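You operate a simulated robot arm through the tools that you are given. There is no shell and no other tool.

You run a simulated two-armed robot. Do the job below in one go: nothing can be reset, and whatever is moved stays where it is left.

## Task
Add 12 to the blue-framed display's SET figure and restart the line.
Fine: black dial to OFF first; blue +10 key once, blue +1 key for the rest; then AUTO and the green START. Where these are worked on the way, their far stop is far enough and under half their travel is too little: black dial.
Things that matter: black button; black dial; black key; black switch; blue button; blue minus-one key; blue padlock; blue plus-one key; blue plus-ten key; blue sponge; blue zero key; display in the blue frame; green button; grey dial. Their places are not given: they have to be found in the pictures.

The check looks at the end state, three seconds after you hand in, the way a careful person would. Anything else that was tipped, shoved, dropped, spilled or broken makes it a failure.

## Robot
Two 7-joint arms with fingered hands on one trunk that stands fixed in place. Base frame: the origin is at the foot of the trunk, x ahead of it, y to its left, z up; the work surface is at about z = 900. Units: mm, degrees, N and s.
The left shoulder is at [55, 158, 1143], the right one opposite. With the tool pointing down near the work surface each hand reaches from about 440 to 840 mm from the base axis, measured 20 degrees to its own side. Payload 4 kg a hand.
The tool frame of a hand sits at the grasp point between the pads (the TCP): z along the fingers, y along the line on which they close. The tips reach 30 mm beyond it. The gripper opens to 104 mm. The gripper's body begins 35 mm behind the TCP. The gripper is a hand of 4 fingers: y runs from the thumb to the fingers, the wrist lies at [-15, -104, -178] in the tool frame, and closing takes about 1.5 s.
Orientation is that of the tool frame in the base frame, as a unit quaternion [w, x, y, z]. With the fingers straight down and the wrist toward the robot, the tool's x, y and z point along [0, 1, 0], [1, 0, 0] and [0, 0, -1] of the base frame.

## Interface
- The arms move only by the tool arm_command. It takes "left_commands", "right_commands" or both (then of equal length, played together; a hand with none holds still); each is a list of rows, each a list of 6 numbers: the shift along the tool's x, y, z in mm, then the turn, a rotation vector about the tool's x, y, z in degrees. In form: [[x, y, z, rx, ry, rz], ...]. A call has 1 to 20 rows; each row is the pose to reach, as a shift and turn from the pose commanded when the call began, along the tool's axes at that moment. "left_gripper" and "right_gripper" are, for a hand that has rows, the gripper command, from -1 (shut) to 1 (fully open), values between in proportion, set as the call begins (left out, the last holds). A row lasts 0.2 s, in which the tool goes at most 50 mm and 8.6 degrees; a call with a longer step from one row to the next is refused whole, and so is a gripper value outside its range. Where a pose cannot be reached the arm comes as near as it can. A force on the tool above 40 N (or 10 N above the force at the start of the call, whichever is more), or a blocked arm, ends the call early, and 0.2 s more pass. Each finger travels about 45 mm/s and halts on what it meets, pressing with about 25 N; the grip force reading is that of the motor and also rises with nothing between the fingers. The clock runs only during rows and for 0.2 s after the last one: add rows that repeat a pose to give the fingers time. It gives the time, the measured TCP pose, the force on the tool (base axes), the opening and the grip force at its end, in the units of the frame above (readings bear some noise), with the torque about the TCP (base axes, N m) and any sound that the robot's microphone picked up.
- Cameras (640 x 400 px; columns grow to the right, rows downward): "scene" is now at [116.3, -57.2, 1324.9]; the picture's right is [-0.64, -0.77, 0.01], its down [-0.38, 0.30, -0.88] and it looks along [0.67, -0.56, -0.48] (base axes); focal length 214 px, centre (320, 200). "left" rides on the left gripper at [-61, -92, -130] in its tool frame; the picture's right is [-0.81, -0.28, 0.52], its down [0.53, -0.71, 0.45] and it looks along [0.24, 0.64, 0.72] (tool axes); focal length 275 px, centre (320, 200). "right" rides on the right gripper at [61, -92, -130] in its tool frame; the picture's right is [-0.81, 0.28, -0.52], its down [-0.53, -0.71, 0.45] and it looks along [-0.24, 0.64, 0.72] (tool axes); focal length 275 px, centre (320, 200).
- camera(camera): a new picture of that camera. It takes no simulated time.
- lift_body(by): slides the trunk up (or, below 0, down) by that many mm; the arms and the scene camera ride with it, the base frame stays. It gives what a move gives, with no picture.
- finger_targets(index, middle, ring, thumb_bend, thumb_turn, hand): sets how far each is bent, from 0 (flat) to 1 (curled in); at 0.3 the hand is open as for a grip, at 0.7 the pads meet at the TCP. One left out holds its place. A second passes; each finger stops where it meets its share of the squeeze, and holds until it gets a number again. A gripper value or a shape takes the hand back. It gives what a move gives, with no picture; readings hold the bend of each and the force on the fingers (four entries, about 0 where the hand has none), thumb and palm. thumb_turn goes from beside the hand (0) to across from the fingers (1), as for a grip.
- preshape(shape, hand): the hand has 4 fingers and takes this shape, open, in about a second: jaw (thumb against the fingers, like two jaws); tri (thumb and two fingers); tip (a fingertip pinch); poke (one finger out to press); point (the index stretched); flat (the hand flat); cup (the hand cupped); fist (a fist). The gripper value then closes the fingers along that shape, each until it touches; the sizes above hold for jaw. It gives what a move gives, with no picture.
- turn_head(pan, tilt): turns the head with the scene camera to pan (to the left, within 80 degrees either way) and tilt (down, from -29 to 69), counted from straight ahead of the robot. It gives what a move gives.
- measure_at(camera, pixels): there is no depth. For up to 12 entries [column, row, z] of the newest picture of that camera ("zoom" is the newest enlarged one), the place [x, y] in the base frame at which the ray of that pixel passes the height z, good to about 2 mm. It takes no simulated time.
- enlarge(camera, box): a new picture of the part [left, top, right, bottom] of that camera's present view, enlarged. It takes no simulated time.
- job_done(): hands the job in; it is judged then, once.

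Open the grippers and draw the arms clear of the work before you hand the job in, unless the task says otherwise.

The tools are called by a JSON object that holds its "fn" and its "kwargs". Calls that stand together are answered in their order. arm_command: Moves the arms, as the interface text tells. Its arguments: {"type":"object","properties":{"left_commands":{"type":"array","items":{"type":"array","items":{"type":"number"}}},"left_gripper":{"type":"number"},"right_commands":{"type":"array","items":{"type":"array","items":{"type":"number"}}},"right_gripper":{"type":"number"}},"required":[]} The other tools are called the same way: lift_body (by) slides the trunk up or down; preshape (shape, hand) gives the hand a shape; finger_targets (index, middle, ring, thumb_bend, thumb_turn, hand) moves the fingers one by one; turn_head (pan, tilt) turns the head that bears the scene camera; camera (camera) takes a picture; measure_at (camera, pixels) gives the place at which the rays of pixels pass given heights; enlarge (camera, box) takes an enlarged picture of a part of a camera's view; job_done () hands the job in.

At the start:

```text
t: 0.0
left_ee_pos: [533.3, -5.3, 1180.6]
left_ee_rot: [0.001, 0.707, 0.707, 0.0]
left_force: [0.0, -0.5, -0.6]
left_moment: [-0.02, 0.04, -0.01]
left_opening: 103.4
left_gripper_force: 0.0
left_shape: jaw
left_bend: [0.3, 0.3, 0.3, 0.3, 0.98]
left_finger forces: [0.0, 0.1, 0.1, 0.1, 0.0, 0.0]
right_ee_pos: [363.2, -375.5, 1248.5]
right_ee_rot: [0.0, 0.707, 0.707, 0.001]
right_force: [0.2, -0.6, -0.1]
right_moment: [0.0, 0.0, -0.02]
right_opening: 103.6
right_gripper_force: 0.2
right_shape: jaw
right_bend: [0.3, 0.3, 0.3, 0.3, 0.98]
right_finger forces: [0.0, 0.1, 0.0, 0.1, 0.1, 0.0]
trunk travel left (down, up): [-350.0, 157.0]
head pan, tilt: [-39.4, 28.3]
```

scene: 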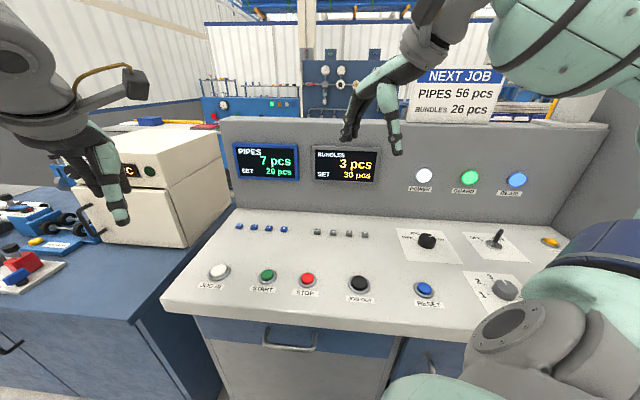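
right: 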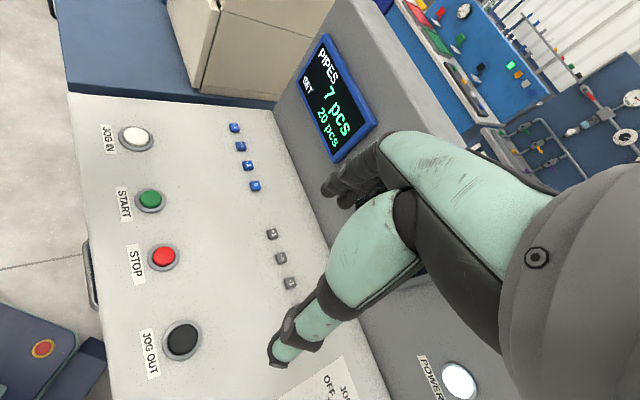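
left: 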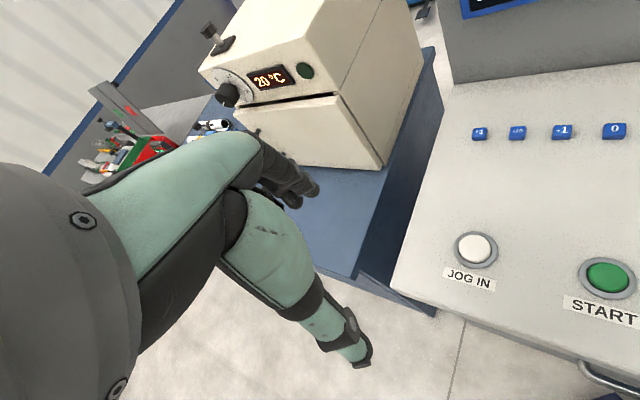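

The scene picture shows the console with blue keys around (240-284, 228), the black dial at (427,240) and START at (267,276). I enlarge these for a closer look.

{"fn": "enlarge", "kwargs": {"camera": "scene", "box": [200, 130, 400, 255]}}

{"fn": "enlarge", "kwargs": {"camera": "scene", "box": [380, 210, 580, 335]}}

{"fn": "enlarge", "kwargs": {"camera": "left", "box": [440, 90, 640, 215]}}

{"fn": "enlarge", "kwargs": {"camera": "scene", "box": [180, 220, 340, 320]}}

```text
3.20 times, centred on (300, 192) of scene
```

zoom: 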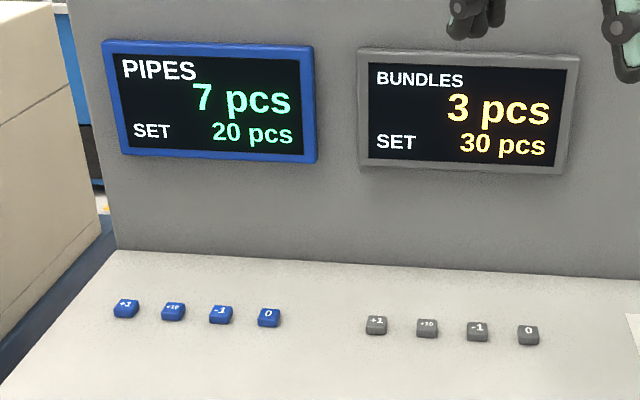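

```text
3.20 times, centred on (480, 272) of scene
```

zoom: 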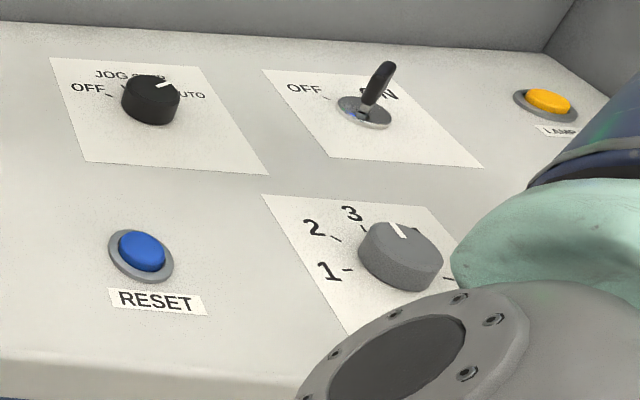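

```text
3.20 times, centred on (540, 152) of left
```

zoom: 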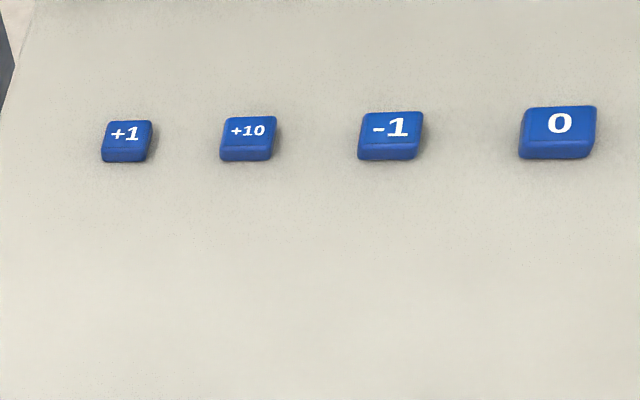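

```text
4.00 times, centred on (260, 270) of scene
```

zoom: 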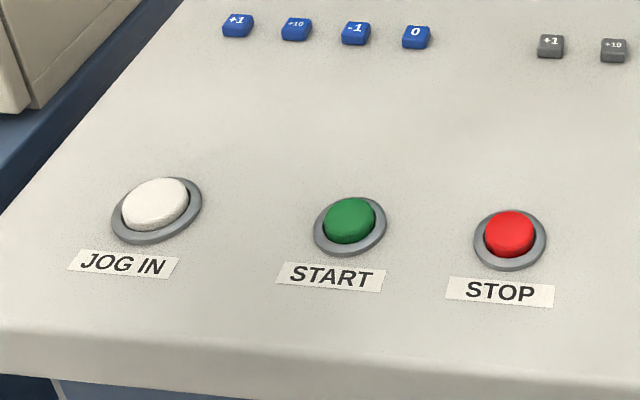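

The blue keys read, left to right, +1, +10, -1, 0. I triangulate keys and buttons from the scene and left cameras to get the panel's height and slope.

{"fn": "measure_at", "kwargs": {"camera": "scene", "pixels": [[239.4, 225, 900], [239.4, 225, 1000], [284, 228.5, 900], [284, 228.5, 1000], [219, 270, 900], [219, 270, 1000], [267, 275, 900], [267, 275, 1000]]}}

{"fn": "measure_at", "kwargs": {"camera": "left", "pixels": [[479.5, 131, 900], [479.5, 131, 1000], [614.5, 128.5, 900], [614.5, 128.5, 1000], [475, 247, 900], [475, 247, 1000], [608, 276, 900], [608, 276, 1000]]}}

{"fn": "camera", "kwargs": {"camera": "right"}}

{"fn": "measure_at", "kwargs": {"camera": "right", "pixels": [[234, 127, 900], [234, 127, 1000], [256, 185, 900], [256, 185, 1000], [136, 138, 900], [136, 138, 1000], [151, 199, 900], [151, 199, 1000], [184, 338, 900], [184, 338, 1000]]}}

```text
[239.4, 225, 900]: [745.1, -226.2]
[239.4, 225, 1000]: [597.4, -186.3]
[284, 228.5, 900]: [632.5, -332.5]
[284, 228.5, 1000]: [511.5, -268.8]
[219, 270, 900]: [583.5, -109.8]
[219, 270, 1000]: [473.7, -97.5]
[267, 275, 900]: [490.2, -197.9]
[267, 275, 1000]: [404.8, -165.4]
```

```text
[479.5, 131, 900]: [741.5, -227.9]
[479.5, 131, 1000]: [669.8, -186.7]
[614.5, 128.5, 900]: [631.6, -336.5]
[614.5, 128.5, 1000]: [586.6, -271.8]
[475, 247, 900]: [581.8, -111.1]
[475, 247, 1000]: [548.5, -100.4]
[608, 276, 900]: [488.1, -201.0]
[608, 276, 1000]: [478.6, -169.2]
```

```text
taken
```

right: 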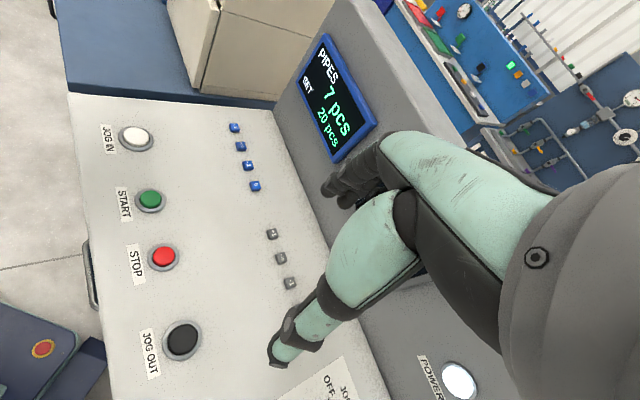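

```text
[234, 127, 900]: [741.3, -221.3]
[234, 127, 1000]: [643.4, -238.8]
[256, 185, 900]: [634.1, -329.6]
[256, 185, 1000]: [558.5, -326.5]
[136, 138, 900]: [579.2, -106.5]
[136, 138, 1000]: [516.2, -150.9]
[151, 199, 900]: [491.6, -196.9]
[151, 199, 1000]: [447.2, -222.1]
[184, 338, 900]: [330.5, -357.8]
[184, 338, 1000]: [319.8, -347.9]
```

The panel is horizontal, with tops near z≈903. I measure the black dial and its markings, and the other items on the right side.

{"fn": "enlarge", "kwargs": {"camera": "scene", "box": [390, 215, 470, 265]}}

{"fn": "measure_at", "kwargs": {"camera": "zoom", "pixels": [[290, 230, 900], [290, 190, 900], [290, 190, 930], [320, 130, 930], [100, 180, 900], [520, 300, 900]]}}

{"fn": "measure_at", "kwargs": {"camera": "scene", "pixels": [[425, 288, 905], [359, 285, 905], [307, 280, 905], [494, 244, 900], [505, 290, 920], [395, 230, 900], [449, 230, 900], [464, 264, 900], [407, 261, 900], [550, 242, 905]]}}

```text
8.00 times, centred on (430, 240) of scene
```

zoom: 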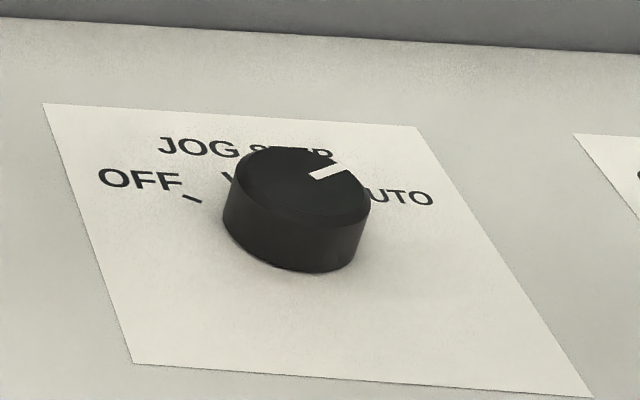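

```text
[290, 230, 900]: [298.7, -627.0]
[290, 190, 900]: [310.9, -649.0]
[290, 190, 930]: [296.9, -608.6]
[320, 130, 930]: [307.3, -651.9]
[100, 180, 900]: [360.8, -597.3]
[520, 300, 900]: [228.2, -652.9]
```

```text
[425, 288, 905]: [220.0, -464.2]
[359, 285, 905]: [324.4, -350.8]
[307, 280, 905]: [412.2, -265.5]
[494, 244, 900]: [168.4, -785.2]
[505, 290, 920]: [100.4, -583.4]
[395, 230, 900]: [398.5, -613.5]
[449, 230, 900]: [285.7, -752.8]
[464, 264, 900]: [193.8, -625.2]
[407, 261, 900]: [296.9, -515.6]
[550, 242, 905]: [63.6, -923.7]
```

The dial is around (300,-618) with marks OFF, JOG, STEP and AUTO. I check where the back wall meets the panel before moving the right hand over the dial.

{"fn": "measure_at", "kwargs": {"camera": "scene", "pixels": [[427, 219, 900], [300, 212, 900], [240, 208, 900], [548, 227, 900]]}}

{"fn": "enlarge", "kwargs": {"camera": "right", "box": [220, 280, 420, 400]}}

```text
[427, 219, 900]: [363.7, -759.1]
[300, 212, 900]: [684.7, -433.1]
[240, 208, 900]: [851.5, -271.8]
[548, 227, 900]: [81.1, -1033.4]
```

```text
3.20 times, centred on (320, 340) of right
```

zoom: 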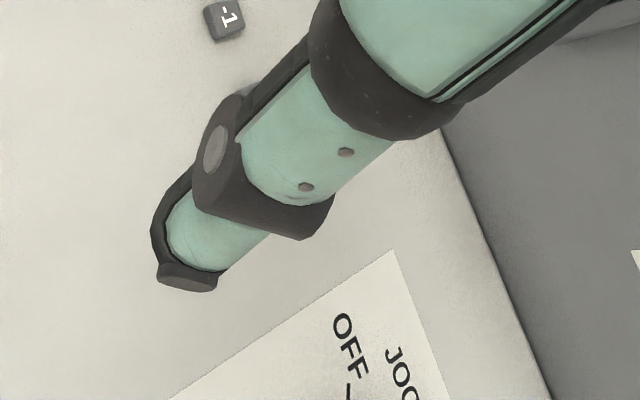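

The wall base runs along x−y≈1123, about 145 mm beyond the dial. I move the right hand to high above the dial and look.

{"fn": "arm_command", "kwargs": {"right_commands": [[-40, -10, 0, 0, 0, 0], [-80, -20, 0, 0, 0, 0], [-120, -30, 20, 0, 0, 0], [-160, -40, 50, 0, 0, 0], [-200, -50, 85, 0, 0, 0], [-220, -60, 120, 0, 0, 0], [-220, -60, 120, 0, 0, 0]], "right_gripper": 1}}

{"fn": "camera", "kwargs": {"camera": "right"}}

{"fn": "camera", "kwargs": {"camera": "scene"}}

```text
refused: row 4 steps farther than a row can; nothing moved
```

```text
taken
```

right: 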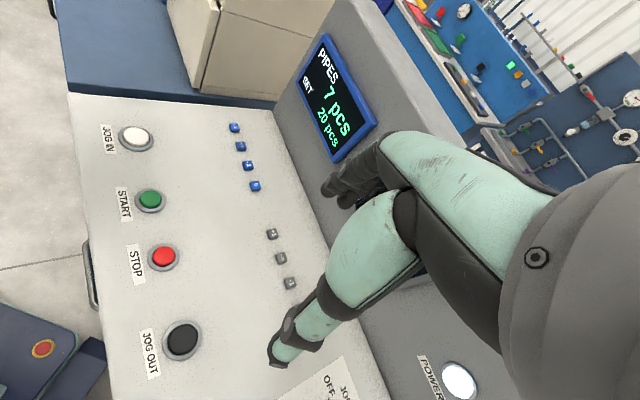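

```text
taken
```

scene: 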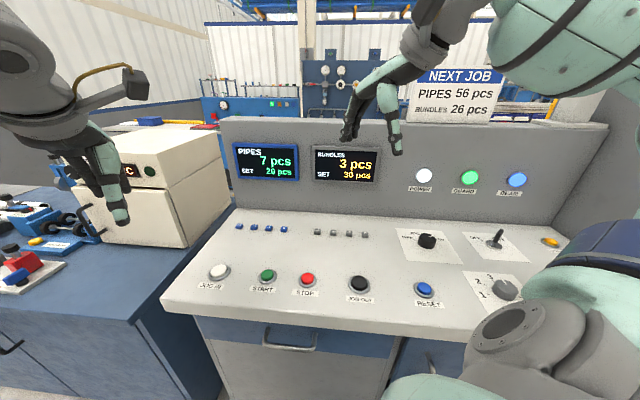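

The step was too long in one row, so nothing moved. I repeat the same path with shorter steps.

{"fn": "arm_command", "kwargs": {"right_commands": [[-35, -10, 0, 0, 0, 0], [-70, -20, 0, 0, 0, 0], [-105, -30, 15, 0, 0, 0], [-140, -38, 35, 0, 0, 0], [-170, -46, 60, 0, 0, 0], [-195, -54, 85, 0, 0, 0], [-215, -60, 110, 0, 0, 0], [-220, -60, 120, 0, 0, 0], [-220, -60, 120, 0, 0, 0]], "right_gripper": 1}}

{"fn": "camera", "kwargs": {"camera": "right"}}

{"fn": "camera", "kwargs": {"camera": "scene"}}

```text
t: 2.0
left_ee_pos: [518.9, -5.2, 1186.1]
left_ee_rot: [0.005, 0.707, 0.707, 0.005]
left_force: [-0.2, -0.4, 0.6]
left_moment: [0.0, 0.02, 0.02]
left_opening: 103.9
left_gripper_force: 0.1
left_shape: jaw
left_bend: [0.3, 0.3, 0.3, 0.3, 0.98]
left_finger forces: [0.0, 0.0, 0.0, 0.0, 0.0, 0.0]
right_ee_pos: [290.0, -596.0, 1133.1]
right_ee_rot: [0.004, 0.707, 0.707, 0.005]
right_force: [0.4, -0.3, -0.5]
right_moment: [-0.01, -0.01, 0.0]
right_opening: 103.9
right_gripper_force: 0.0
right_shape: jaw
right_bend: [0.3, 0.3, 0.3, 0.3, 0.98]
right_finger forces: [0.0, 0.0, 0.1, 0.0, 0.1, 0.0]
trunk travel left (down, up): [-350.0, 157.0]
head pan, tilt: [-39.4, 28.3]
```

```text
taken
```

right: 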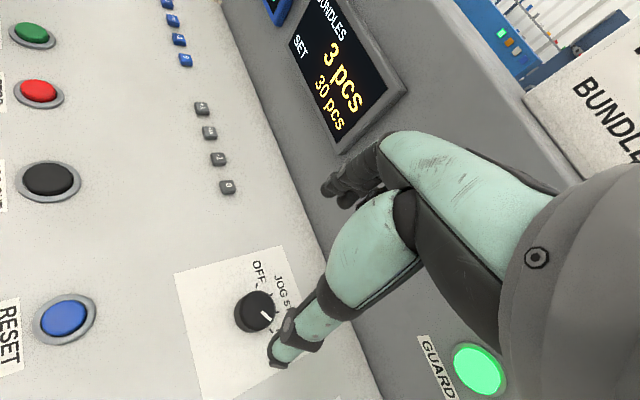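

```text
taken
```

scene: 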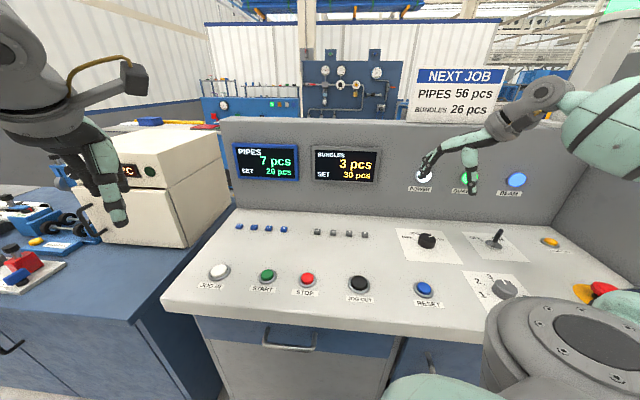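

Both hands read about 13 mm short in x after the move, so I give a null row to see whether that settles, and enlarge the dial.

{"fn": "arm_command", "kwargs": {"right_commands": [[0, 0, 0, 0, 0, 0], [0, 0, 0, 0, 0, 0], [0, 0, 0, 0, 0, 0]]}}

{"fn": "enlarge", "kwargs": {"camera": "right", "box": [170, 240, 330, 400]}}

{"fn": "enlarge", "kwargs": {"camera": "scene", "box": [390, 215, 470, 265]}}

```text
t: 2.8
left_ee_pos: [519.9, -4.8, 1186.3]
left_ee_rot: [0.004, 0.707, 0.707, 0.005]
left_force: [0.5, 0.2, -0.2]
left_moment: [-0.03, 0.03, 0.0]
left_opening: 104.0
left_gripper_force: 0.0
left_shape: jaw
left_bend: [0.3, 0.3, 0.3, 0.3, 0.98]
left_finger forces: [0.0, 0.1, 0.0, 0.0, 0.0, 0.0]
right_ee_pos: [290.7, -594.2, 1133.9]
right_ee_rot: [0.004, 0.707, 0.707, 0.005]
right_force: [0.1, 0.1, -1.1]
right_moment: [0.0, 0.01, -0.02]
right_opening: 103.9
right_gripper_force: 0.1
right_shape: jaw
right_bend: [0.3, 0.3, 0.3, 0.3, 0.98]
right_finger forces: [0.0, 0.1, 0.1, 0.1, 0.0, 0.0]
trunk travel left (down, up): [-350.0, 157.0]
head pan, tilt: [-39.4, 28.3]
```

```text
2.50 times, centred on (250, 320) of right
```

zoom: 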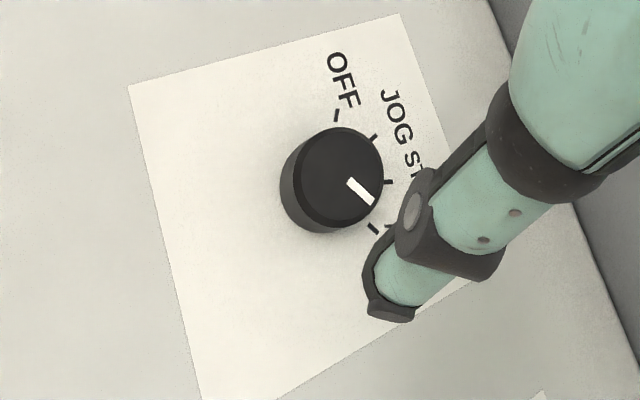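

```text
8.00 times, centred on (430, 240) of scene
```

zoom: 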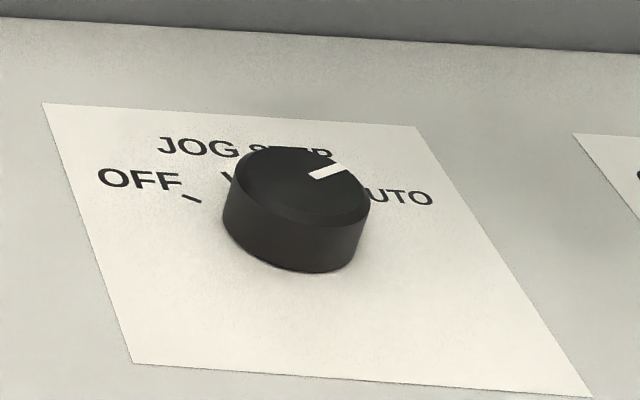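

The dial points at AUTO, and OFF is about 125° counter-clockwise from it as seen from above. I measure the dial top and ticks from both cameras.

{"fn": "measure_at", "kwargs": {"camera": "scene", "pixels": [[427.9, 238.2, 925], [427.9, 238.2, 900], [427, 242.5, 900]]}}

{"fn": "camera", "kwargs": {"camera": "right"}}

{"fn": "measure_at", "kwargs": {"camera": "right", "pixels": [[305.2, 310.4, 925], [305.2, 310.4, 900], [304.8, 286, 900], [319.6, 294.8, 900], [325.2, 312.4, 900], [319.2, 331.6, 900], [287.2, 310.4, 925], [323.2, 310.4, 925], [298.0, 320.4, 900]]}}

{"fn": "enlarge", "kwargs": {"camera": "right", "box": [170, 240, 330, 340]}}

```text
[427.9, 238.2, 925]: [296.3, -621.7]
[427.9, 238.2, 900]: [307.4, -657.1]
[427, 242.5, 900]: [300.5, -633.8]
```

```text
taken
```

right: 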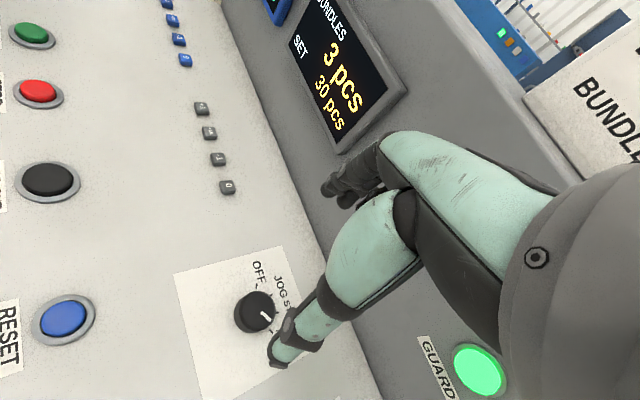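

```text
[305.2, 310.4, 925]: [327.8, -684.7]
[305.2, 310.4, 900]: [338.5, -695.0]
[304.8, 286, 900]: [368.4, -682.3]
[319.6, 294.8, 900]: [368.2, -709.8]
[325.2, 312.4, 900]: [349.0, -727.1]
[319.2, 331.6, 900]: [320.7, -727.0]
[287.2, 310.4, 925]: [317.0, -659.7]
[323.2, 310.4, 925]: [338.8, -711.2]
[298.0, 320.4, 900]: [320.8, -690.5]
```

```text
4.00 times, centred on (250, 290) of right
```

zoom: 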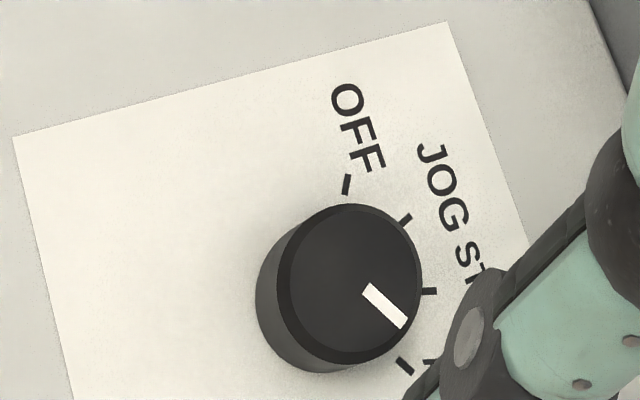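

My pixel conversion was off, so I measure straight from the newest zoom picture.

{"fn": "measure_at", "kwargs": {"camera": "zoom", "pixels": [[350, 281, 925], [350, 281, 935], [350, 281, 915], [347, 184, 900], [405, 219, 900], [429, 291, 900], [405, 366, 900], [280, 285, 925], [421, 280, 925], [350, 203, 925], [345, 362, 925], [407, 323, 925]]}}

```text
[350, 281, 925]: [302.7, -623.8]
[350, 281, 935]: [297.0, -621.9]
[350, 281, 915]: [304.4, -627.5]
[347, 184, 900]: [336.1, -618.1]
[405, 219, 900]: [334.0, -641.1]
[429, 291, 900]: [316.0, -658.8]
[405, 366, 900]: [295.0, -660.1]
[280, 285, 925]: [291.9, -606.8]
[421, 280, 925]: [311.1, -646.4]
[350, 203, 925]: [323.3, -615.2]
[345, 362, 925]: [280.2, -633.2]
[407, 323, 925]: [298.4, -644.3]
```

The tick circle gives a dial centre near (302,-626), marks at ±60° and ±20° about the away direction, diameter 44 mm and top z≈922. I centre the hand above the dial and yaw it −100° (tool z +100) while high, to check that it is reachable.

{"fn": "arm_command", "kwargs": {"right_commands": [[-6, 2, 0, 0, 0, 8], [-12, 4, 0, 0, 0, 16], [-18, 6, 0, 0, 0, 24], [-24, 8, 0, 0, 0, 32], [-31, 11, 0, 0, 0, 40], [-31, 11, 0, 0, 0, 48], [-31, 11, 0, 0, 0, 56], [-31, 11, 0, 0, 0, 64], [-31, 11, 0, 0, 0, 72], [-31, 11, 0, 0, 0, 80], [-31, 11, 0, 0, 0, 88], [-31, 11, 0, 0, 0, 96], [-31, 11, 0, 0, 0, 100], [-31, 11, 0, 0, 0, 100], [-31, 11, 0, 0, 0, 100]]}}

{"fn": "camera", "kwargs": {"camera": "right"}}

{"fn": "camera", "kwargs": {"camera": "scene"}}

```text
t: 6.0
left_ee_pos: [520.6, -5.3, 1186.2]
left_ee_rot: [0.004, 0.707, 0.707, 0.006]
left_force: [-0.4, 0.1, 0.4]
left_moment: [-0.01, -0.01, -0.04]
left_opening: 104.2
left_gripper_force: 0.1
left_shape: jaw
left_bend: [0.3, 0.3, 0.3, 0.3, 0.98]
left_finger forces: [0.0, 0.0, 0.0, 0.0, 0.0, 0.0]
right_ee_pos: [300.8, -625.6, 1131.8]
right_ee_rot: [-0.001, 0.996, -0.088, 0.006]
right_force: [0.4, -0.2, 0.4]
right_moment: [-0.01, 0.0, 0.03]
right_opening: 104.0
right_gripper_force: 0.1
right_shape: jaw
right_bend: [0.3, 0.3, 0.3, 0.3, 0.98]
right_finger forces: [0.0, 0.1, 0.1, 0.0, 0.1, 0.0]
trunk travel left (down, up): [-350.0, 157.0]
head pan, tilt: [-39.4, 28.3]
```

```text
taken
```

right: 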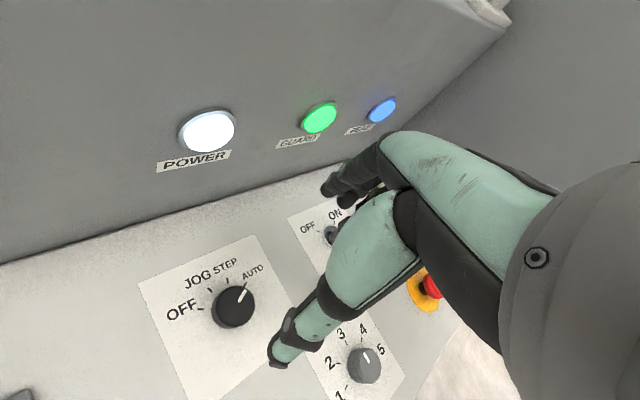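

```text
taken
```

scene: 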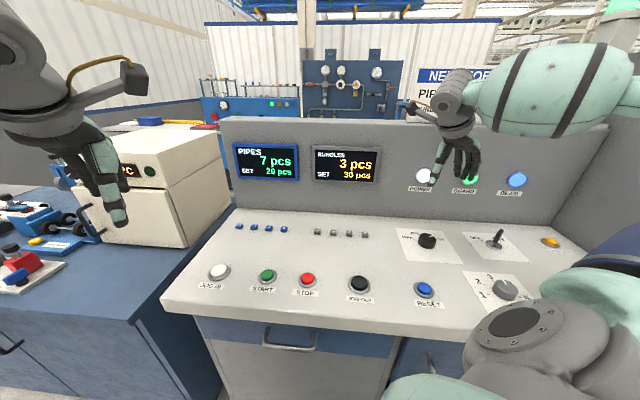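

The hand reached −100° yaw, centred at (300.8,-625.6). I lower it to TCP z≈955, so the tips are around 925, and look.

{"fn": "arm_command", "kwargs": {"right_commands": [[0, 0, 40, 0, 0, 0], [0, 0, 80, 0, 0, 0], [0, 0, 120, 0, 0, 0], [0, 0, 150, 0, 0, 0], [0, 0, 170, 0, 0, 0], [0, 0, 177, 0, 0, 0], [0, 0, 177, 0, 0, 0]]}}

{"fn": "camera", "kwargs": {"camera": "right"}}

{"fn": "enlarge", "kwargs": {"camera": "scene", "box": [360, 180, 520, 280]}}

```text
t: 7.6
left_ee_pos: [519.8, -5.6, 1186.9]
left_ee_rot: [0.005, 0.707, 0.707, 0.005]
left_force: [0.0, -0.6, -0.6]
left_moment: [-0.01, 0.01, 0.01]
left_opening: 104.2
left_gripper_force: 0.1
left_shape: jaw
left_bend: [0.3, 0.3, 0.3, 0.3, 0.98]
left_finger forces: [0.1, 0.0, 0.0, 0.0, 0.0, 0.0]
right_ee_pos: [303.3, -625.5, 957.1]
right_ee_rot: [-0.001, 0.996, -0.088, 0.005]
right_force: [-0.2, -0.3, -0.4]
right_moment: [0.0, 0.05, -0.01]
right_opening: 104.0
right_gripper_force: 0.1
right_shape: jaw
right_bend: [0.3, 0.3, 0.3, 0.3, 0.98]
right_finger forces: [0.0, 0.0, 0.0, 0.0, 0.1, 0.0]
trunk travel left (down, up): [-350.0, 157.0]
head pan, tilt: [-39.4, 28.3]
```

```text
taken
```

right: 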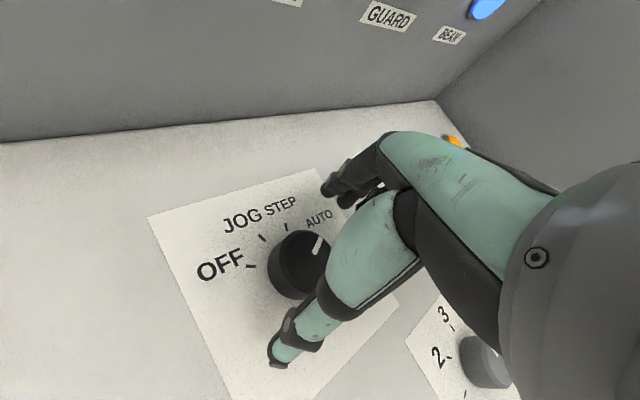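

```text
4.00 times, centred on (440, 230) of scene
```

zoom: 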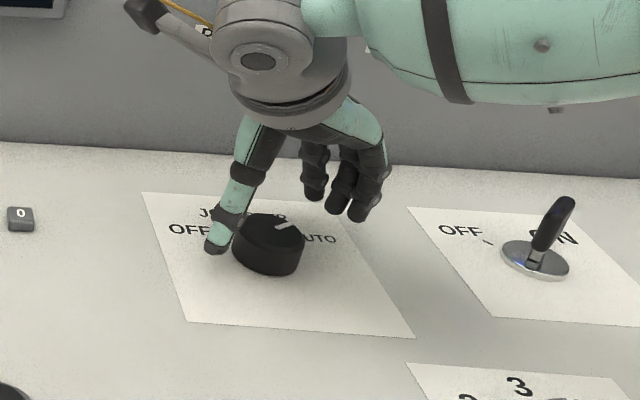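

The thumb is left of the dial and the fingers right of it, with the TCP at 957. I check the tip height from the ray before going lower.

{"fn": "measure_at", "kwargs": {"camera": "zoom", "pixels": [[213, 252, 930], [213, 252, 920], [213, 252, 940], [356, 220, 930], [356, 220, 940], [313, 199, 930], [338, 212, 930]]}}

{"fn": "measure_at", "kwargs": {"camera": "right", "pixels": [[278, 367, 930], [278, 367, 920], [278, 367, 940], [325, 187, 930], [347, 205, 930]]}}

```text
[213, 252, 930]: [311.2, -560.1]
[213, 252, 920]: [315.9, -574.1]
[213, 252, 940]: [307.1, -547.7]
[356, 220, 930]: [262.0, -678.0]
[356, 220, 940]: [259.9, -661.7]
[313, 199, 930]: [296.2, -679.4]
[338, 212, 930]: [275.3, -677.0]
```

```text
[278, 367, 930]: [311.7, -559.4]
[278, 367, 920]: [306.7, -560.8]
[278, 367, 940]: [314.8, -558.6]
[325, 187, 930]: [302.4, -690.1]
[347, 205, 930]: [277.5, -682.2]
```

Thumb and fingertips are near z≈930. I lower 20 mm to overlap the dial and then close gently while watching the forces.

{"fn": "arm_command", "kwargs": {"right_commands": [[0, 0, 7, 0, 0, 0], [0, 0, 14, 0, 0, 0], [0, 0, 20, 0, 0, 0], [0, 0, 20, 0, 0, 0]]}}

{"fn": "arm_command", "kwargs": {"right_commands": [[0, 0, 0, 0, 0, 0], [0, 0, 0, 0, 0, 0], [0, 0, 0, 0, 0, 0], [0, 0, 0, 0, 0, 0], [0, 0, 0, 0, 0, 0], [0, 0, 0, 0, 0, 0], [0, 0, 0, 0, 0, 0]], "right_gripper": -0.6}}

{"fn": "camera", "kwargs": {"camera": "right"}}

{"fn": "enlarge", "kwargs": {"camera": "scene", "box": [360, 180, 520, 280]}}

```text
t: 8.6
left_ee_pos: [519.5, -4.8, 1186.3]
left_ee_rot: [0.004, 0.707, 0.707, 0.004]
left_force: [-0.1, 0.5, 0.0]
left_moment: [-0.01, 0.01, 0.02]
left_opening: 104.1
left_gripper_force: 0.1
left_shape: jaw
left_bend: [0.3, 0.3, 0.3, 0.3, 0.98]
left_finger forces: [0.1, 0.0, 0.0, 0.0, 0.0, 0.1]
right_ee_pos: [304.0, -626.1, 936.5]
right_ee_rot: [0.0, 0.996, -0.088, 0.006]
right_force: [0.5, -0.5, 0.0]
right_moment: [-0.04, -0.03, 0.0]
right_opening: 103.9
right_gripper_force: 0.0
right_shape: jaw
right_bend: [0.3, 0.3, 0.3, 0.3, 0.98]
right_finger forces: [0.0, 0.0, 0.0, 0.0, 0.1, 0.1]
trunk travel left (down, up): [-350.0, 157.0]
head pan, tilt: [-39.4, 28.3]
```

```text
t: 10.2
left_ee_pos: [520.6, -5.9, 1185.9]
left_ee_rot: [0.005, 0.707, 0.707, 0.004]
left_force: [-0.1, 0.3, -0.4]
left_moment: [0.0, -0.04, 0.01]
left_opening: 104.2
left_gripper_force: 0.0
left_shape: jaw
left_bend: [0.3, 0.3, 0.3, 0.3, 0.98]
left_finger forces: [0.0, 0.0, 0.0, 0.0, 0.0, 0.1]
right_ee_pos: [303.9, -624.7, 934.5]
right_ee_rot: [-0.002, 0.996, -0.088, 0.005]
right_force: [0.6, 2.8, -2.3]
right_moment: [0.04, -0.02, -0.01]
right_opening: 38.8
right_gripper_force: 24.3
right_shape: jaw
right_bend: [0.74, 0.5, 0.53, 0.73, 1.0]
right_finger forces: [12.6, 7.2, 0.0, 0.0, 22.5, 0.0]
trunk travel left (down, up): [-350.0, 157.0]
head pan, tilt: [-39.4, 28.3]
```

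```text
taken
```

right: 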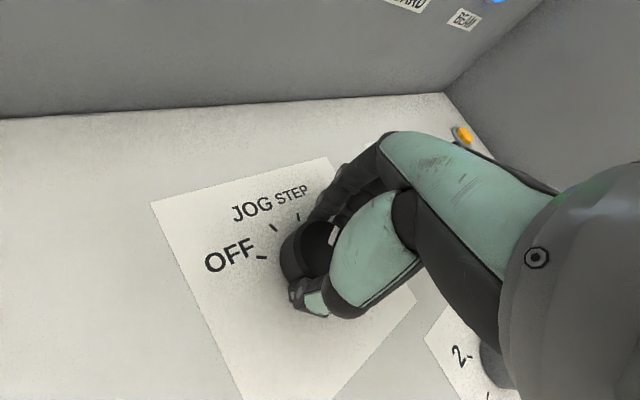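

```text
4.00 times, centred on (440, 230) of scene
```

zoom: 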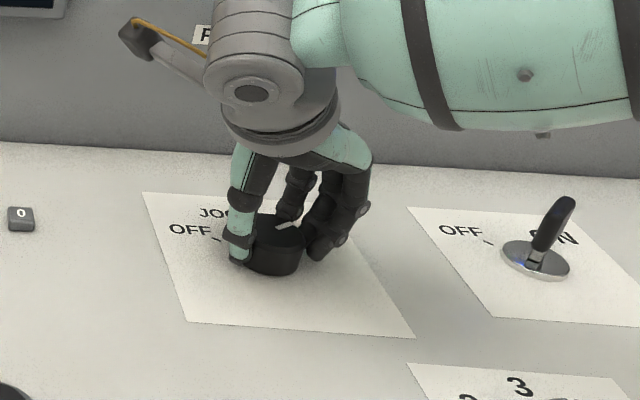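

The grip holds the dial (thumb 22.5 N, fingers 12.6 and 7.2 N). I turn it 64° counter-clockwise and check.

{"fn": "arm_command", "kwargs": {"right_commands": [[0, 0, 0, 0, 0, -8], [0, 0, 0, 0, 0, -16], [0, 0, 0, 0, 0, -24], [0, 0, 0, 0, 0, -32], [0, 0, 0, 0, 0, -40], [0, 0, 0, 0, 0, -48], [0, 0, 0, 0, 0, -56], [0, 0, 0, 0, 0, -64], [0, 0, 0, 0, 0, -64]]}}

{"fn": "camera", "kwargs": {"camera": "right"}}

{"fn": "enlarge", "kwargs": {"camera": "scene", "box": [360, 180, 520, 280]}}

```text
t: 12.2
left_ee_pos: [518.8, -5.1, 1186.5]
left_ee_rot: [0.006, 0.707, 0.707, 0.005]
left_force: [-0.6, -0.2, -0.5]
left_moment: [-0.03, 0.0, 0.01]
left_opening: 103.8
left_gripper_force: 0.0
left_shape: jaw
left_bend: [0.3, 0.3, 0.3, 0.3, 0.98]
left_finger forces: [0.0, 0.1, 0.1, 0.1, 0.1, 0.1]
right_ee_pos: [301.5, -626.1, 936.0]
right_ee_rot: [0.002, 0.891, 0.455, 0.005]
right_force: [-8.0, 9.2, -7.1]
right_moment: [0.31, 0.29, -0.06]
right_opening: 37.8
right_gripper_force: 25.4
right_shape: jaw
right_bend: [0.74, 0.52, 0.53, 0.73, 0.99]
right_finger forces: [11.0, 4.9, 0.0, 0.0, 28.0, 0.0]
trunk travel left (down, up): [-350.0, 157.0]
head pan, tilt: [-39.4, 28.3]
```

```text
taken
```

right: 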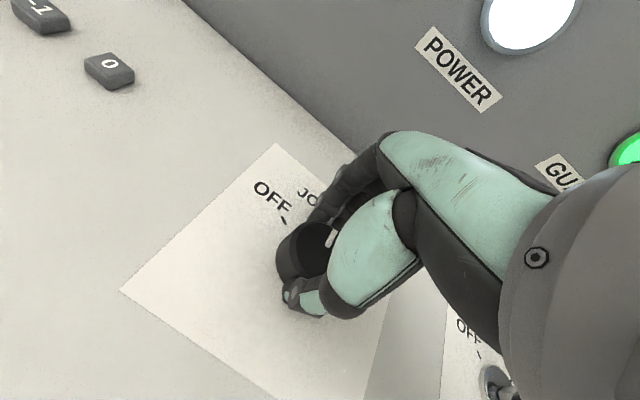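

```text
4.00 times, centred on (440, 230) of scene
```

zoom: 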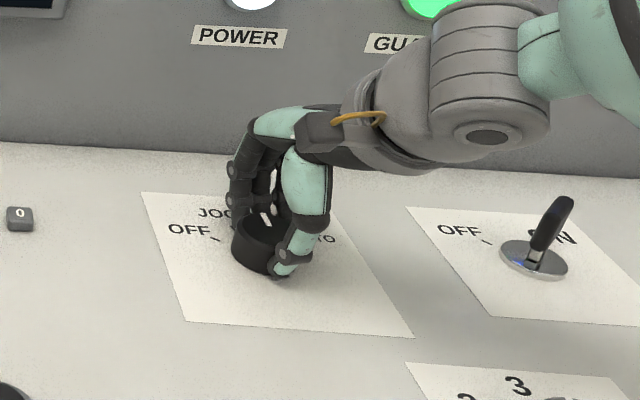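

The dial turned with the hand, with its mark now between JOG and STEP. I continue another 64° to the OFF stop.

{"fn": "arm_command", "kwargs": {"right_commands": [[0, 0, 0, 0, 0, -8], [0, 0, 0, 0, 0, -16], [0, 0, 0, 0, 0, -24], [0, 0, 0, 0, 0, -32], [0, 0, 0, 0, 0, -40], [0, 0, 0, 0, 0, -48], [0, 0, 0, 0, 0, -56], [0, 0, 0, 0, 0, -62], [0, 0, 0, 0, 0, -62]]}}

{"fn": "camera", "kwargs": {"camera": "right"}}

{"fn": "enlarge", "kwargs": {"camera": "scene", "box": [360, 180, 520, 280]}}

```text
t: 14.2
left_ee_pos: [518.9, -3.3, 1186.8]
left_ee_rot: [0.004, 0.707, 0.707, 0.005]
left_force: [0.1, 0.0, 0.3]
left_moment: [-0.01, -0.03, -0.04]
left_opening: 104.1
left_gripper_force: 0.0
left_shape: jaw
left_bend: [0.3, 0.3, 0.3, 0.3, 0.98]
left_finger forces: [0.1, 0.1, 0.0, 0.0, 0.0, 0.0]
right_ee_pos: [302.3, -625.4, 936.9]
right_ee_rot: [0.006, 0.529, 0.849, 0.003]
right_force: [-8.7, 2.9, 7.8]
right_moment: [0.06, 0.19, 0.01]
right_opening: 38.2
right_gripper_force: 25.2
right_shape: jaw
right_bend: [0.74, 0.52, 0.53, 0.72, 0.98]
right_finger forces: [13.7, 5.8, 0.1, 0.0, 25.6, 0.0]
trunk travel left (down, up): [-350.0, 157.0]
head pan, tilt: [-39.4, 28.3]
```

```text
taken
```

right: 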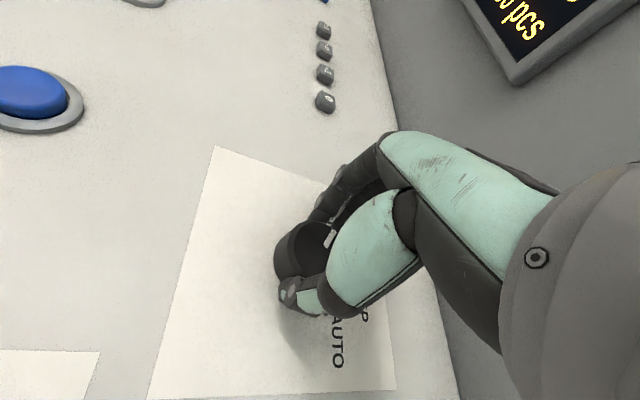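

```text
4.00 times, centred on (440, 230) of scene
```

zoom: 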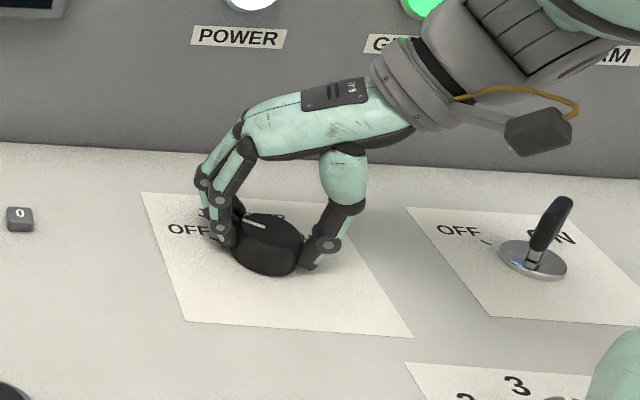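

The mark now points toward OFF. I open the hand and raise it to check the dial.

{"fn": "arm_command", "kwargs": {"right_commands": [[0, 0, 0, 0, 0, 0], [0, 0, 0, 0, 0, 0], [0, 0, 0, 0, 0, 0], [0, 0, 0, 0, 0, 0], [0, 0, 0, 0, 0, 0], [0, 0, 0, 0, 0, 0], [0, 0, 0, 0, 0, 0], [0, 0, -20, 0, 0, 0], [0, 0, -50, 0, 0, 0], [0, 0, -90, 0, 0, 0], [0, 0, -130, 0, 0, 0], [0, 0, -130, 0, 0, 0]], "right_gripper": 1}}

{"fn": "camera", "kwargs": {"camera": "right"}}

{"fn": "enlarge", "kwargs": {"camera": "scene", "box": [390, 215, 470, 265]}}

```text
t: 16.8
left_ee_pos: [519.4, -6.5, 1187.1]
left_ee_rot: [0.004, 0.707, 0.707, 0.005]
left_force: [0.2, -0.4, 0.1]
left_moment: [-0.01, 0.0, 0.0]
left_opening: 104.1
left_gripper_force: 0.1
left_shape: jaw
left_bend: [0.3, 0.3, 0.3, 0.3, 0.98]
left_finger forces: [0.0, 0.0, 0.0, 0.0, 0.0, 0.0]
right_ee_pos: [301.7, -627.8, 1068.1]
right_ee_rot: [0.005, 0.53, 0.848, 0.003]
right_force: [0.3, -0.4, 0.2]
right_moment: [0.03, 0.01, 0.03]
right_opening: 103.8
right_gripper_force: 0.1
right_shape: jaw
right_bend: [0.3, 0.3, 0.3, 0.3, 0.98]
right_finger forces: [0.0, 0.1, 0.0, 0.1, 0.1, 0.0]
trunk travel left (down, up): [-350.0, 157.0]
head pan, tilt: [-39.4, 28.3]
```

```text
taken
```

right: 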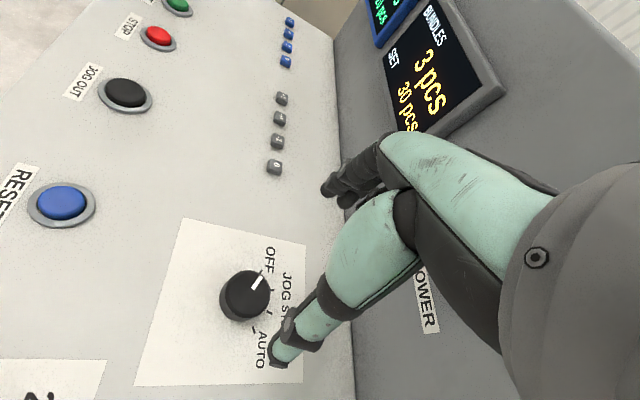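

```text
8.00 times, centred on (430, 240) of scene
```

zoom: 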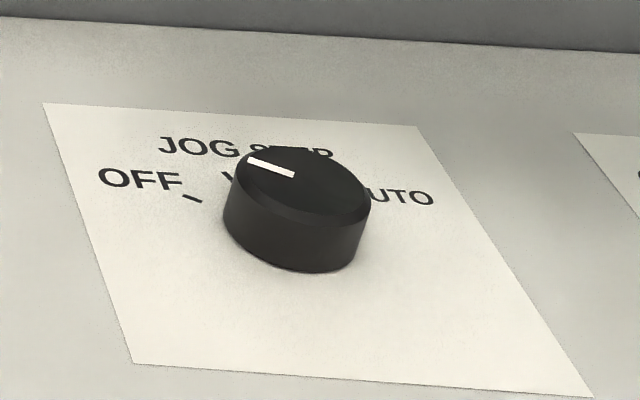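

I enlarge the right camera's view of the dial to compare its mark with the OFF tick.

{"fn": "enlarge", "kwargs": {"camera": "right", "box": [190, 230, 310, 350]}}

{"fn": "measure_at", "kwargs": {"camera": "right", "pixels": [[246, 294, 922], [255, 283, 922], [263, 275, 922], [263, 270, 900]]}}

```text
3.33 times, centred on (250, 290) of right
```

zoom: 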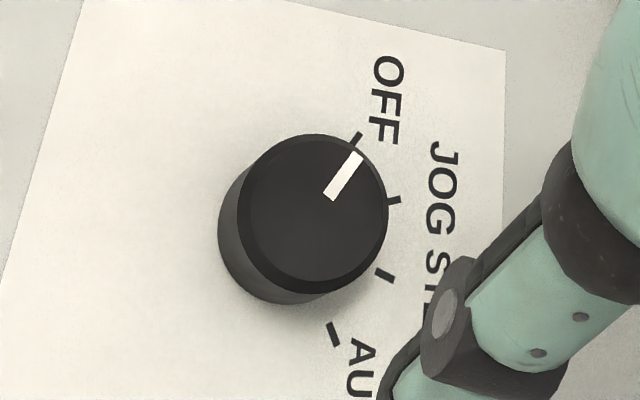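

```text
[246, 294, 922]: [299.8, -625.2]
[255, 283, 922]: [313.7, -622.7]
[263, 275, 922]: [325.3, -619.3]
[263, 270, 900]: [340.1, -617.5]
```

The mark lies on the OFF tick. Now I raise the right hand and yaw it back toward −45°, ready for the keys.

{"fn": "arm_command", "kwargs": {"right_commands": [[0, 0, -20, 0, 0, 8], [0, 0, -40, 0, 0, 16], [0, 0, -60, 0, 0, 24], [0, 0, -80, 0, 0, 32], [0, 0, -80, 0, 0, 40], [0, 0, -80, 0, 0, 48], [0, 0, -80, 0, 0, 56], [0, 0, -80, 0, 0, 64], [0, 0, -80, 0, 0, 71], [0, 0, -80, 0, 0, 71]]}}

{"fn": "preshape", "kwargs": {"hand": "right", "shape": "poke"}}

{"fn": "camera", "kwargs": {"camera": "right"}}

{"fn": "camera", "kwargs": {"camera": "scene"}}

```text
t: 19.0
left_ee_pos: [517.5, -3.1, 1186.9]
left_ee_rot: [0.006, 0.707, 0.707, 0.005]
left_force: [0.1, 0.5, -0.5]
left_moment: [0.02, -0.02, 0.02]
left_opening: 103.6
left_gripper_force: 0.1
left_shape: jaw
left_bend: [0.3, 0.3, 0.3, 0.3, 0.98]
left_finger forces: [0.0, 0.0, 0.0, 0.0, 0.0, 0.0]
right_ee_pos: [312.4, -721.5, 1110.2]
right_ee_rot: [0.002, 0.923, 0.384, 0.006]
right_force: [-7.7, 12.7, 1.3]
right_moment: [-0.28, -0.16, 0.17]
right_opening: 103.2
right_gripper_force: 0.0
right_shape: jaw
right_bend: [0.3, 0.35, 0.3, 0.3, 0.98]
right_finger forces: [0.1, 13.0, 0.0, 0.1, 0.1, 0.0]
right hand out of reach, approached as far as the arm can: row 7, 8, 9, 10
trunk travel left (down, up): [-350.0, 157.0]
head pan, tilt: [-39.4, 28.3]
```

```text
t: 19.9
left_ee_pos: [519.5, -5.8, 1186.2]
left_ee_rot: [0.004, 0.707, 0.708, 0.005]
left_force: [-0.4, 0.4, -1.0]
left_moment: [-0.01, 0.02, 0.02]
left_opening: 104.3
left_gripper_force: 0.1
left_shape: jaw
left_bend: [0.3, 0.3, 0.3, 0.3, 0.98]
left_finger forces: [0.0, 0.0, 0.0, 0.1, 0.0, 0.1]
right_ee_pos: [313.9, -724.2, 1108.6]
right_ee_rot: [0.001, 0.923, 0.384, 0.006]
right_force: [-0.3, -0.2, -0.3]
right_moment: [-0.04, 0.04, -0.01]
right_opening: 0.1
right_gripper_force: 0.2
right_shape: poke
right_bend: [0.7, 0.7, 0.99, 1.0, 1.0]
right_finger forces: [0.1, 0.1, 0.1, 0.0, 0.0, 0.1]
trunk travel left (down, up): [-350.0, 157.0]
head pan, tilt: [-39.4, 28.3]
```

```text
taken
```

right: 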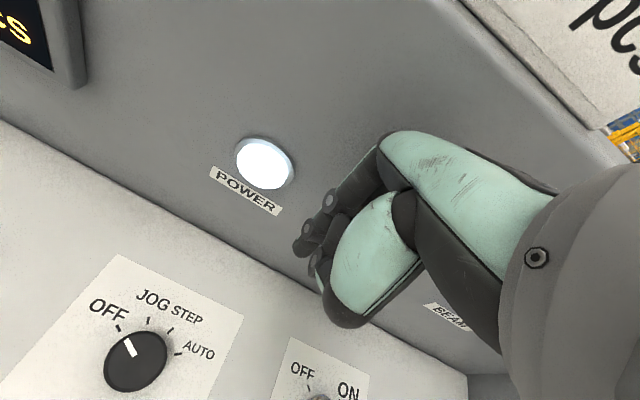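

```text
taken
```

scene: 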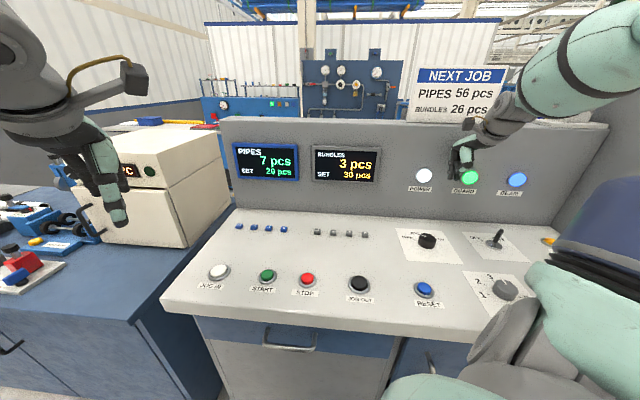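

The arm ran out of reach on that turn and drifted to (313,-723), brushing the back wall lightly; it is free now. I draw back from the wall and down slightly in small steps and see where the hand goes.

{"fn": "arm_command", "kwargs": {"right_commands": [[0, -5, 10, 0, 0, -3], [0, -10, 20, 0, 0, -6], [0, -15, 30, 0, 0, -9], [0, -20, 40, 0, 0, -12]]}}

{"fn": "camera", "kwargs": {"camera": "scene"}}

```text
t: 20.9
left_ee_pos: [519.1, -5.2, 1186.8]
left_ee_rot: [0.003, 0.707, 0.707, 0.004]
left_force: [-0.6, 0.2, -0.4]
left_moment: [-0.01, 0.02, 0.01]
left_opening: 104.1
left_gripper_force: 0.1
left_shape: jaw
left_bend: [0.3, 0.3, 0.3, 0.3, 0.98]
left_finger forces: [0.0, 0.1, 0.0, 0.0, 0.0, 0.1]
right_ee_pos: [300.7, -707.6, 1069.3]
right_ee_rot: [0.002, 0.879, 0.478, 0.006]
right_force: [0.5, -0.5, 0.2]
right_moment: [-0.02, 0.01, 0.0]
right_opening: 0.0
right_gripper_force: 0.1
right_shape: poke
right_bend: [0.7, 0.7, 0.99, 1.0, 1.0]
right_finger forces: [0.0, 0.0, 0.0, 0.0, 0.0, 0.0]
trunk travel left (down, up): [-350.0, 157.0]
head pan, tilt: [-39.4, 28.3]
```

```text
taken
```

scene: 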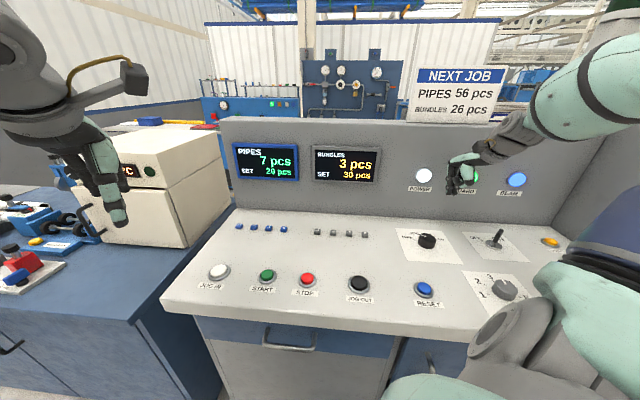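

Now the hand follows again, at (301,-708,1069) with ψ≈−33°. I move it away from the wall toward (330,-560,1100).

{"fn": "arm_command", "kwargs": {"right_commands": [[28, -11, -6, 0, 0, 0], [56, -22, -12, 0, 0, 0], [84, -33, -18, 0, 0, 0], [112, -44, -24, 0, 0, 0], [140, -55, -30, 0, 0, 0], [140, -55, -30, 0, 0, 0]]}}

{"fn": "camera", "kwargs": {"camera": "scene"}}

{"fn": "camera", "kwargs": {"camera": "right"}}

```text
t: 22.3
left_ee_pos: [520.6, -4.6, 1186.0]
left_ee_rot: [0.005, 0.707, 0.707, 0.003]
left_force: [0.4, -0.3, 1.0]
left_moment: [-0.04, 0.02, 0.01]
left_opening: 104.1
left_gripper_force: 0.0
left_shape: jaw
left_bend: [0.3, 0.3, 0.3, 0.3, 0.98]
left_finger forces: [0.1, 0.0, 0.1, 0.0, 0.0, 0.1]
right_ee_pos: [331.5, -646.0, 1067.7]
right_ee_rot: [0.001, 0.878, 0.478, 0.006]
right_force: [1.0, 0.1, -0.5]
right_moment: [0.0, 0.0, -0.02]
right_opening: 0.0
right_gripper_force: 0.1
right_shape: poke
right_bend: [0.7, 0.7, 0.99, 1.0, 1.0]
right_finger forces: [0.0, 0.1, 0.0, 0.0, 0.0, 0.0]
right hand out of reach, approached as far as the arm can: row 2, 3, 4, 5, 6
trunk travel left (down, up): [-350.0, 157.0]
head pan, tilt: [-39.4, 28.3]
```

```text
taken
```

scene: 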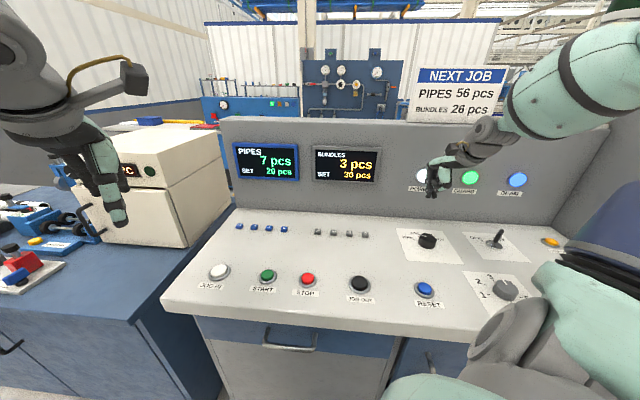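

```text
taken
```

right: 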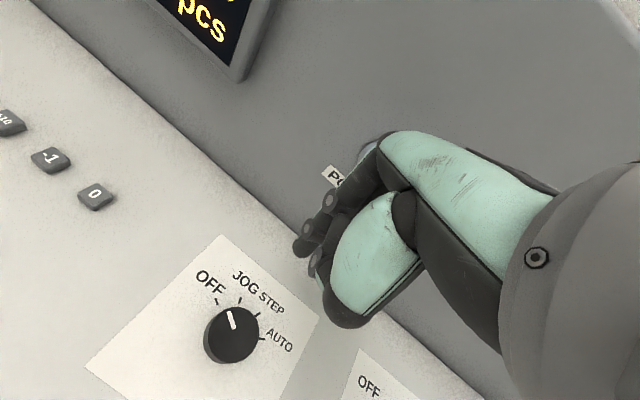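

The arm is near a joint limit at this yaw, so I yaw back toward 0° (tool z −33) in place, moving slightly off the wall.

{"fn": "arm_command", "kwargs": {"right_commands": [[0, -5, 0, 0, 0, -8], [5, -10, 0, 0, 0, -16], [10, -15, 0, 0, 0, -24], [15, -20, 0, 0, 0, -32], [30, -30, 0, 0, 0, -40], [45, -40, 0, 0, 0, -45], [45, -40, 0, 0, 0, -45]]}}

{"fn": "camera", "kwargs": {"camera": "scene"}}

```text
t: 23.9
left_ee_pos: [519.4, -4.8, 1186.4]
left_ee_rot: [0.004, 0.707, 0.707, 0.005]
left_force: [-0.3, -0.4, 0.4]
left_moment: [0.0, 0.0, -0.05]
left_opening: 104.2
left_gripper_force: 0.0
left_shape: jaw
left_bend: [0.3, 0.3, 0.3, 0.3, 0.98]
left_finger forces: [0.0, 0.0, 0.1, 0.0, 0.1, 0.0]
right_ee_pos: [322.6, -589.9, 1066.2]
right_ee_rot: [0.004, 0.628, 0.779, 0.005]
right_force: [0.4, -0.4, 0.0]
right_moment: [-0.03, 0.0, 0.03]
right_opening: 0.1
right_gripper_force: 0.1
right_shape: poke
right_bend: [0.7, 0.7, 0.99, 1.0, 1.0]
right_finger forces: [0.1, 0.1, 0.0, 0.1, 0.1, 0.1]
trunk travel left (down, up): [-350.0, 157.0]
head pan, tilt: [-39.4, 28.3]
```

```text
taken
```

scene: 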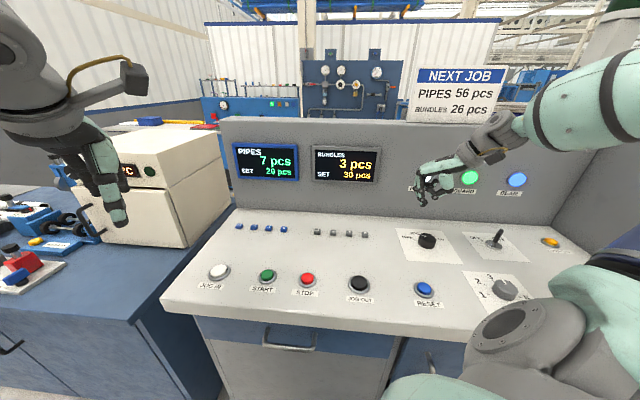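

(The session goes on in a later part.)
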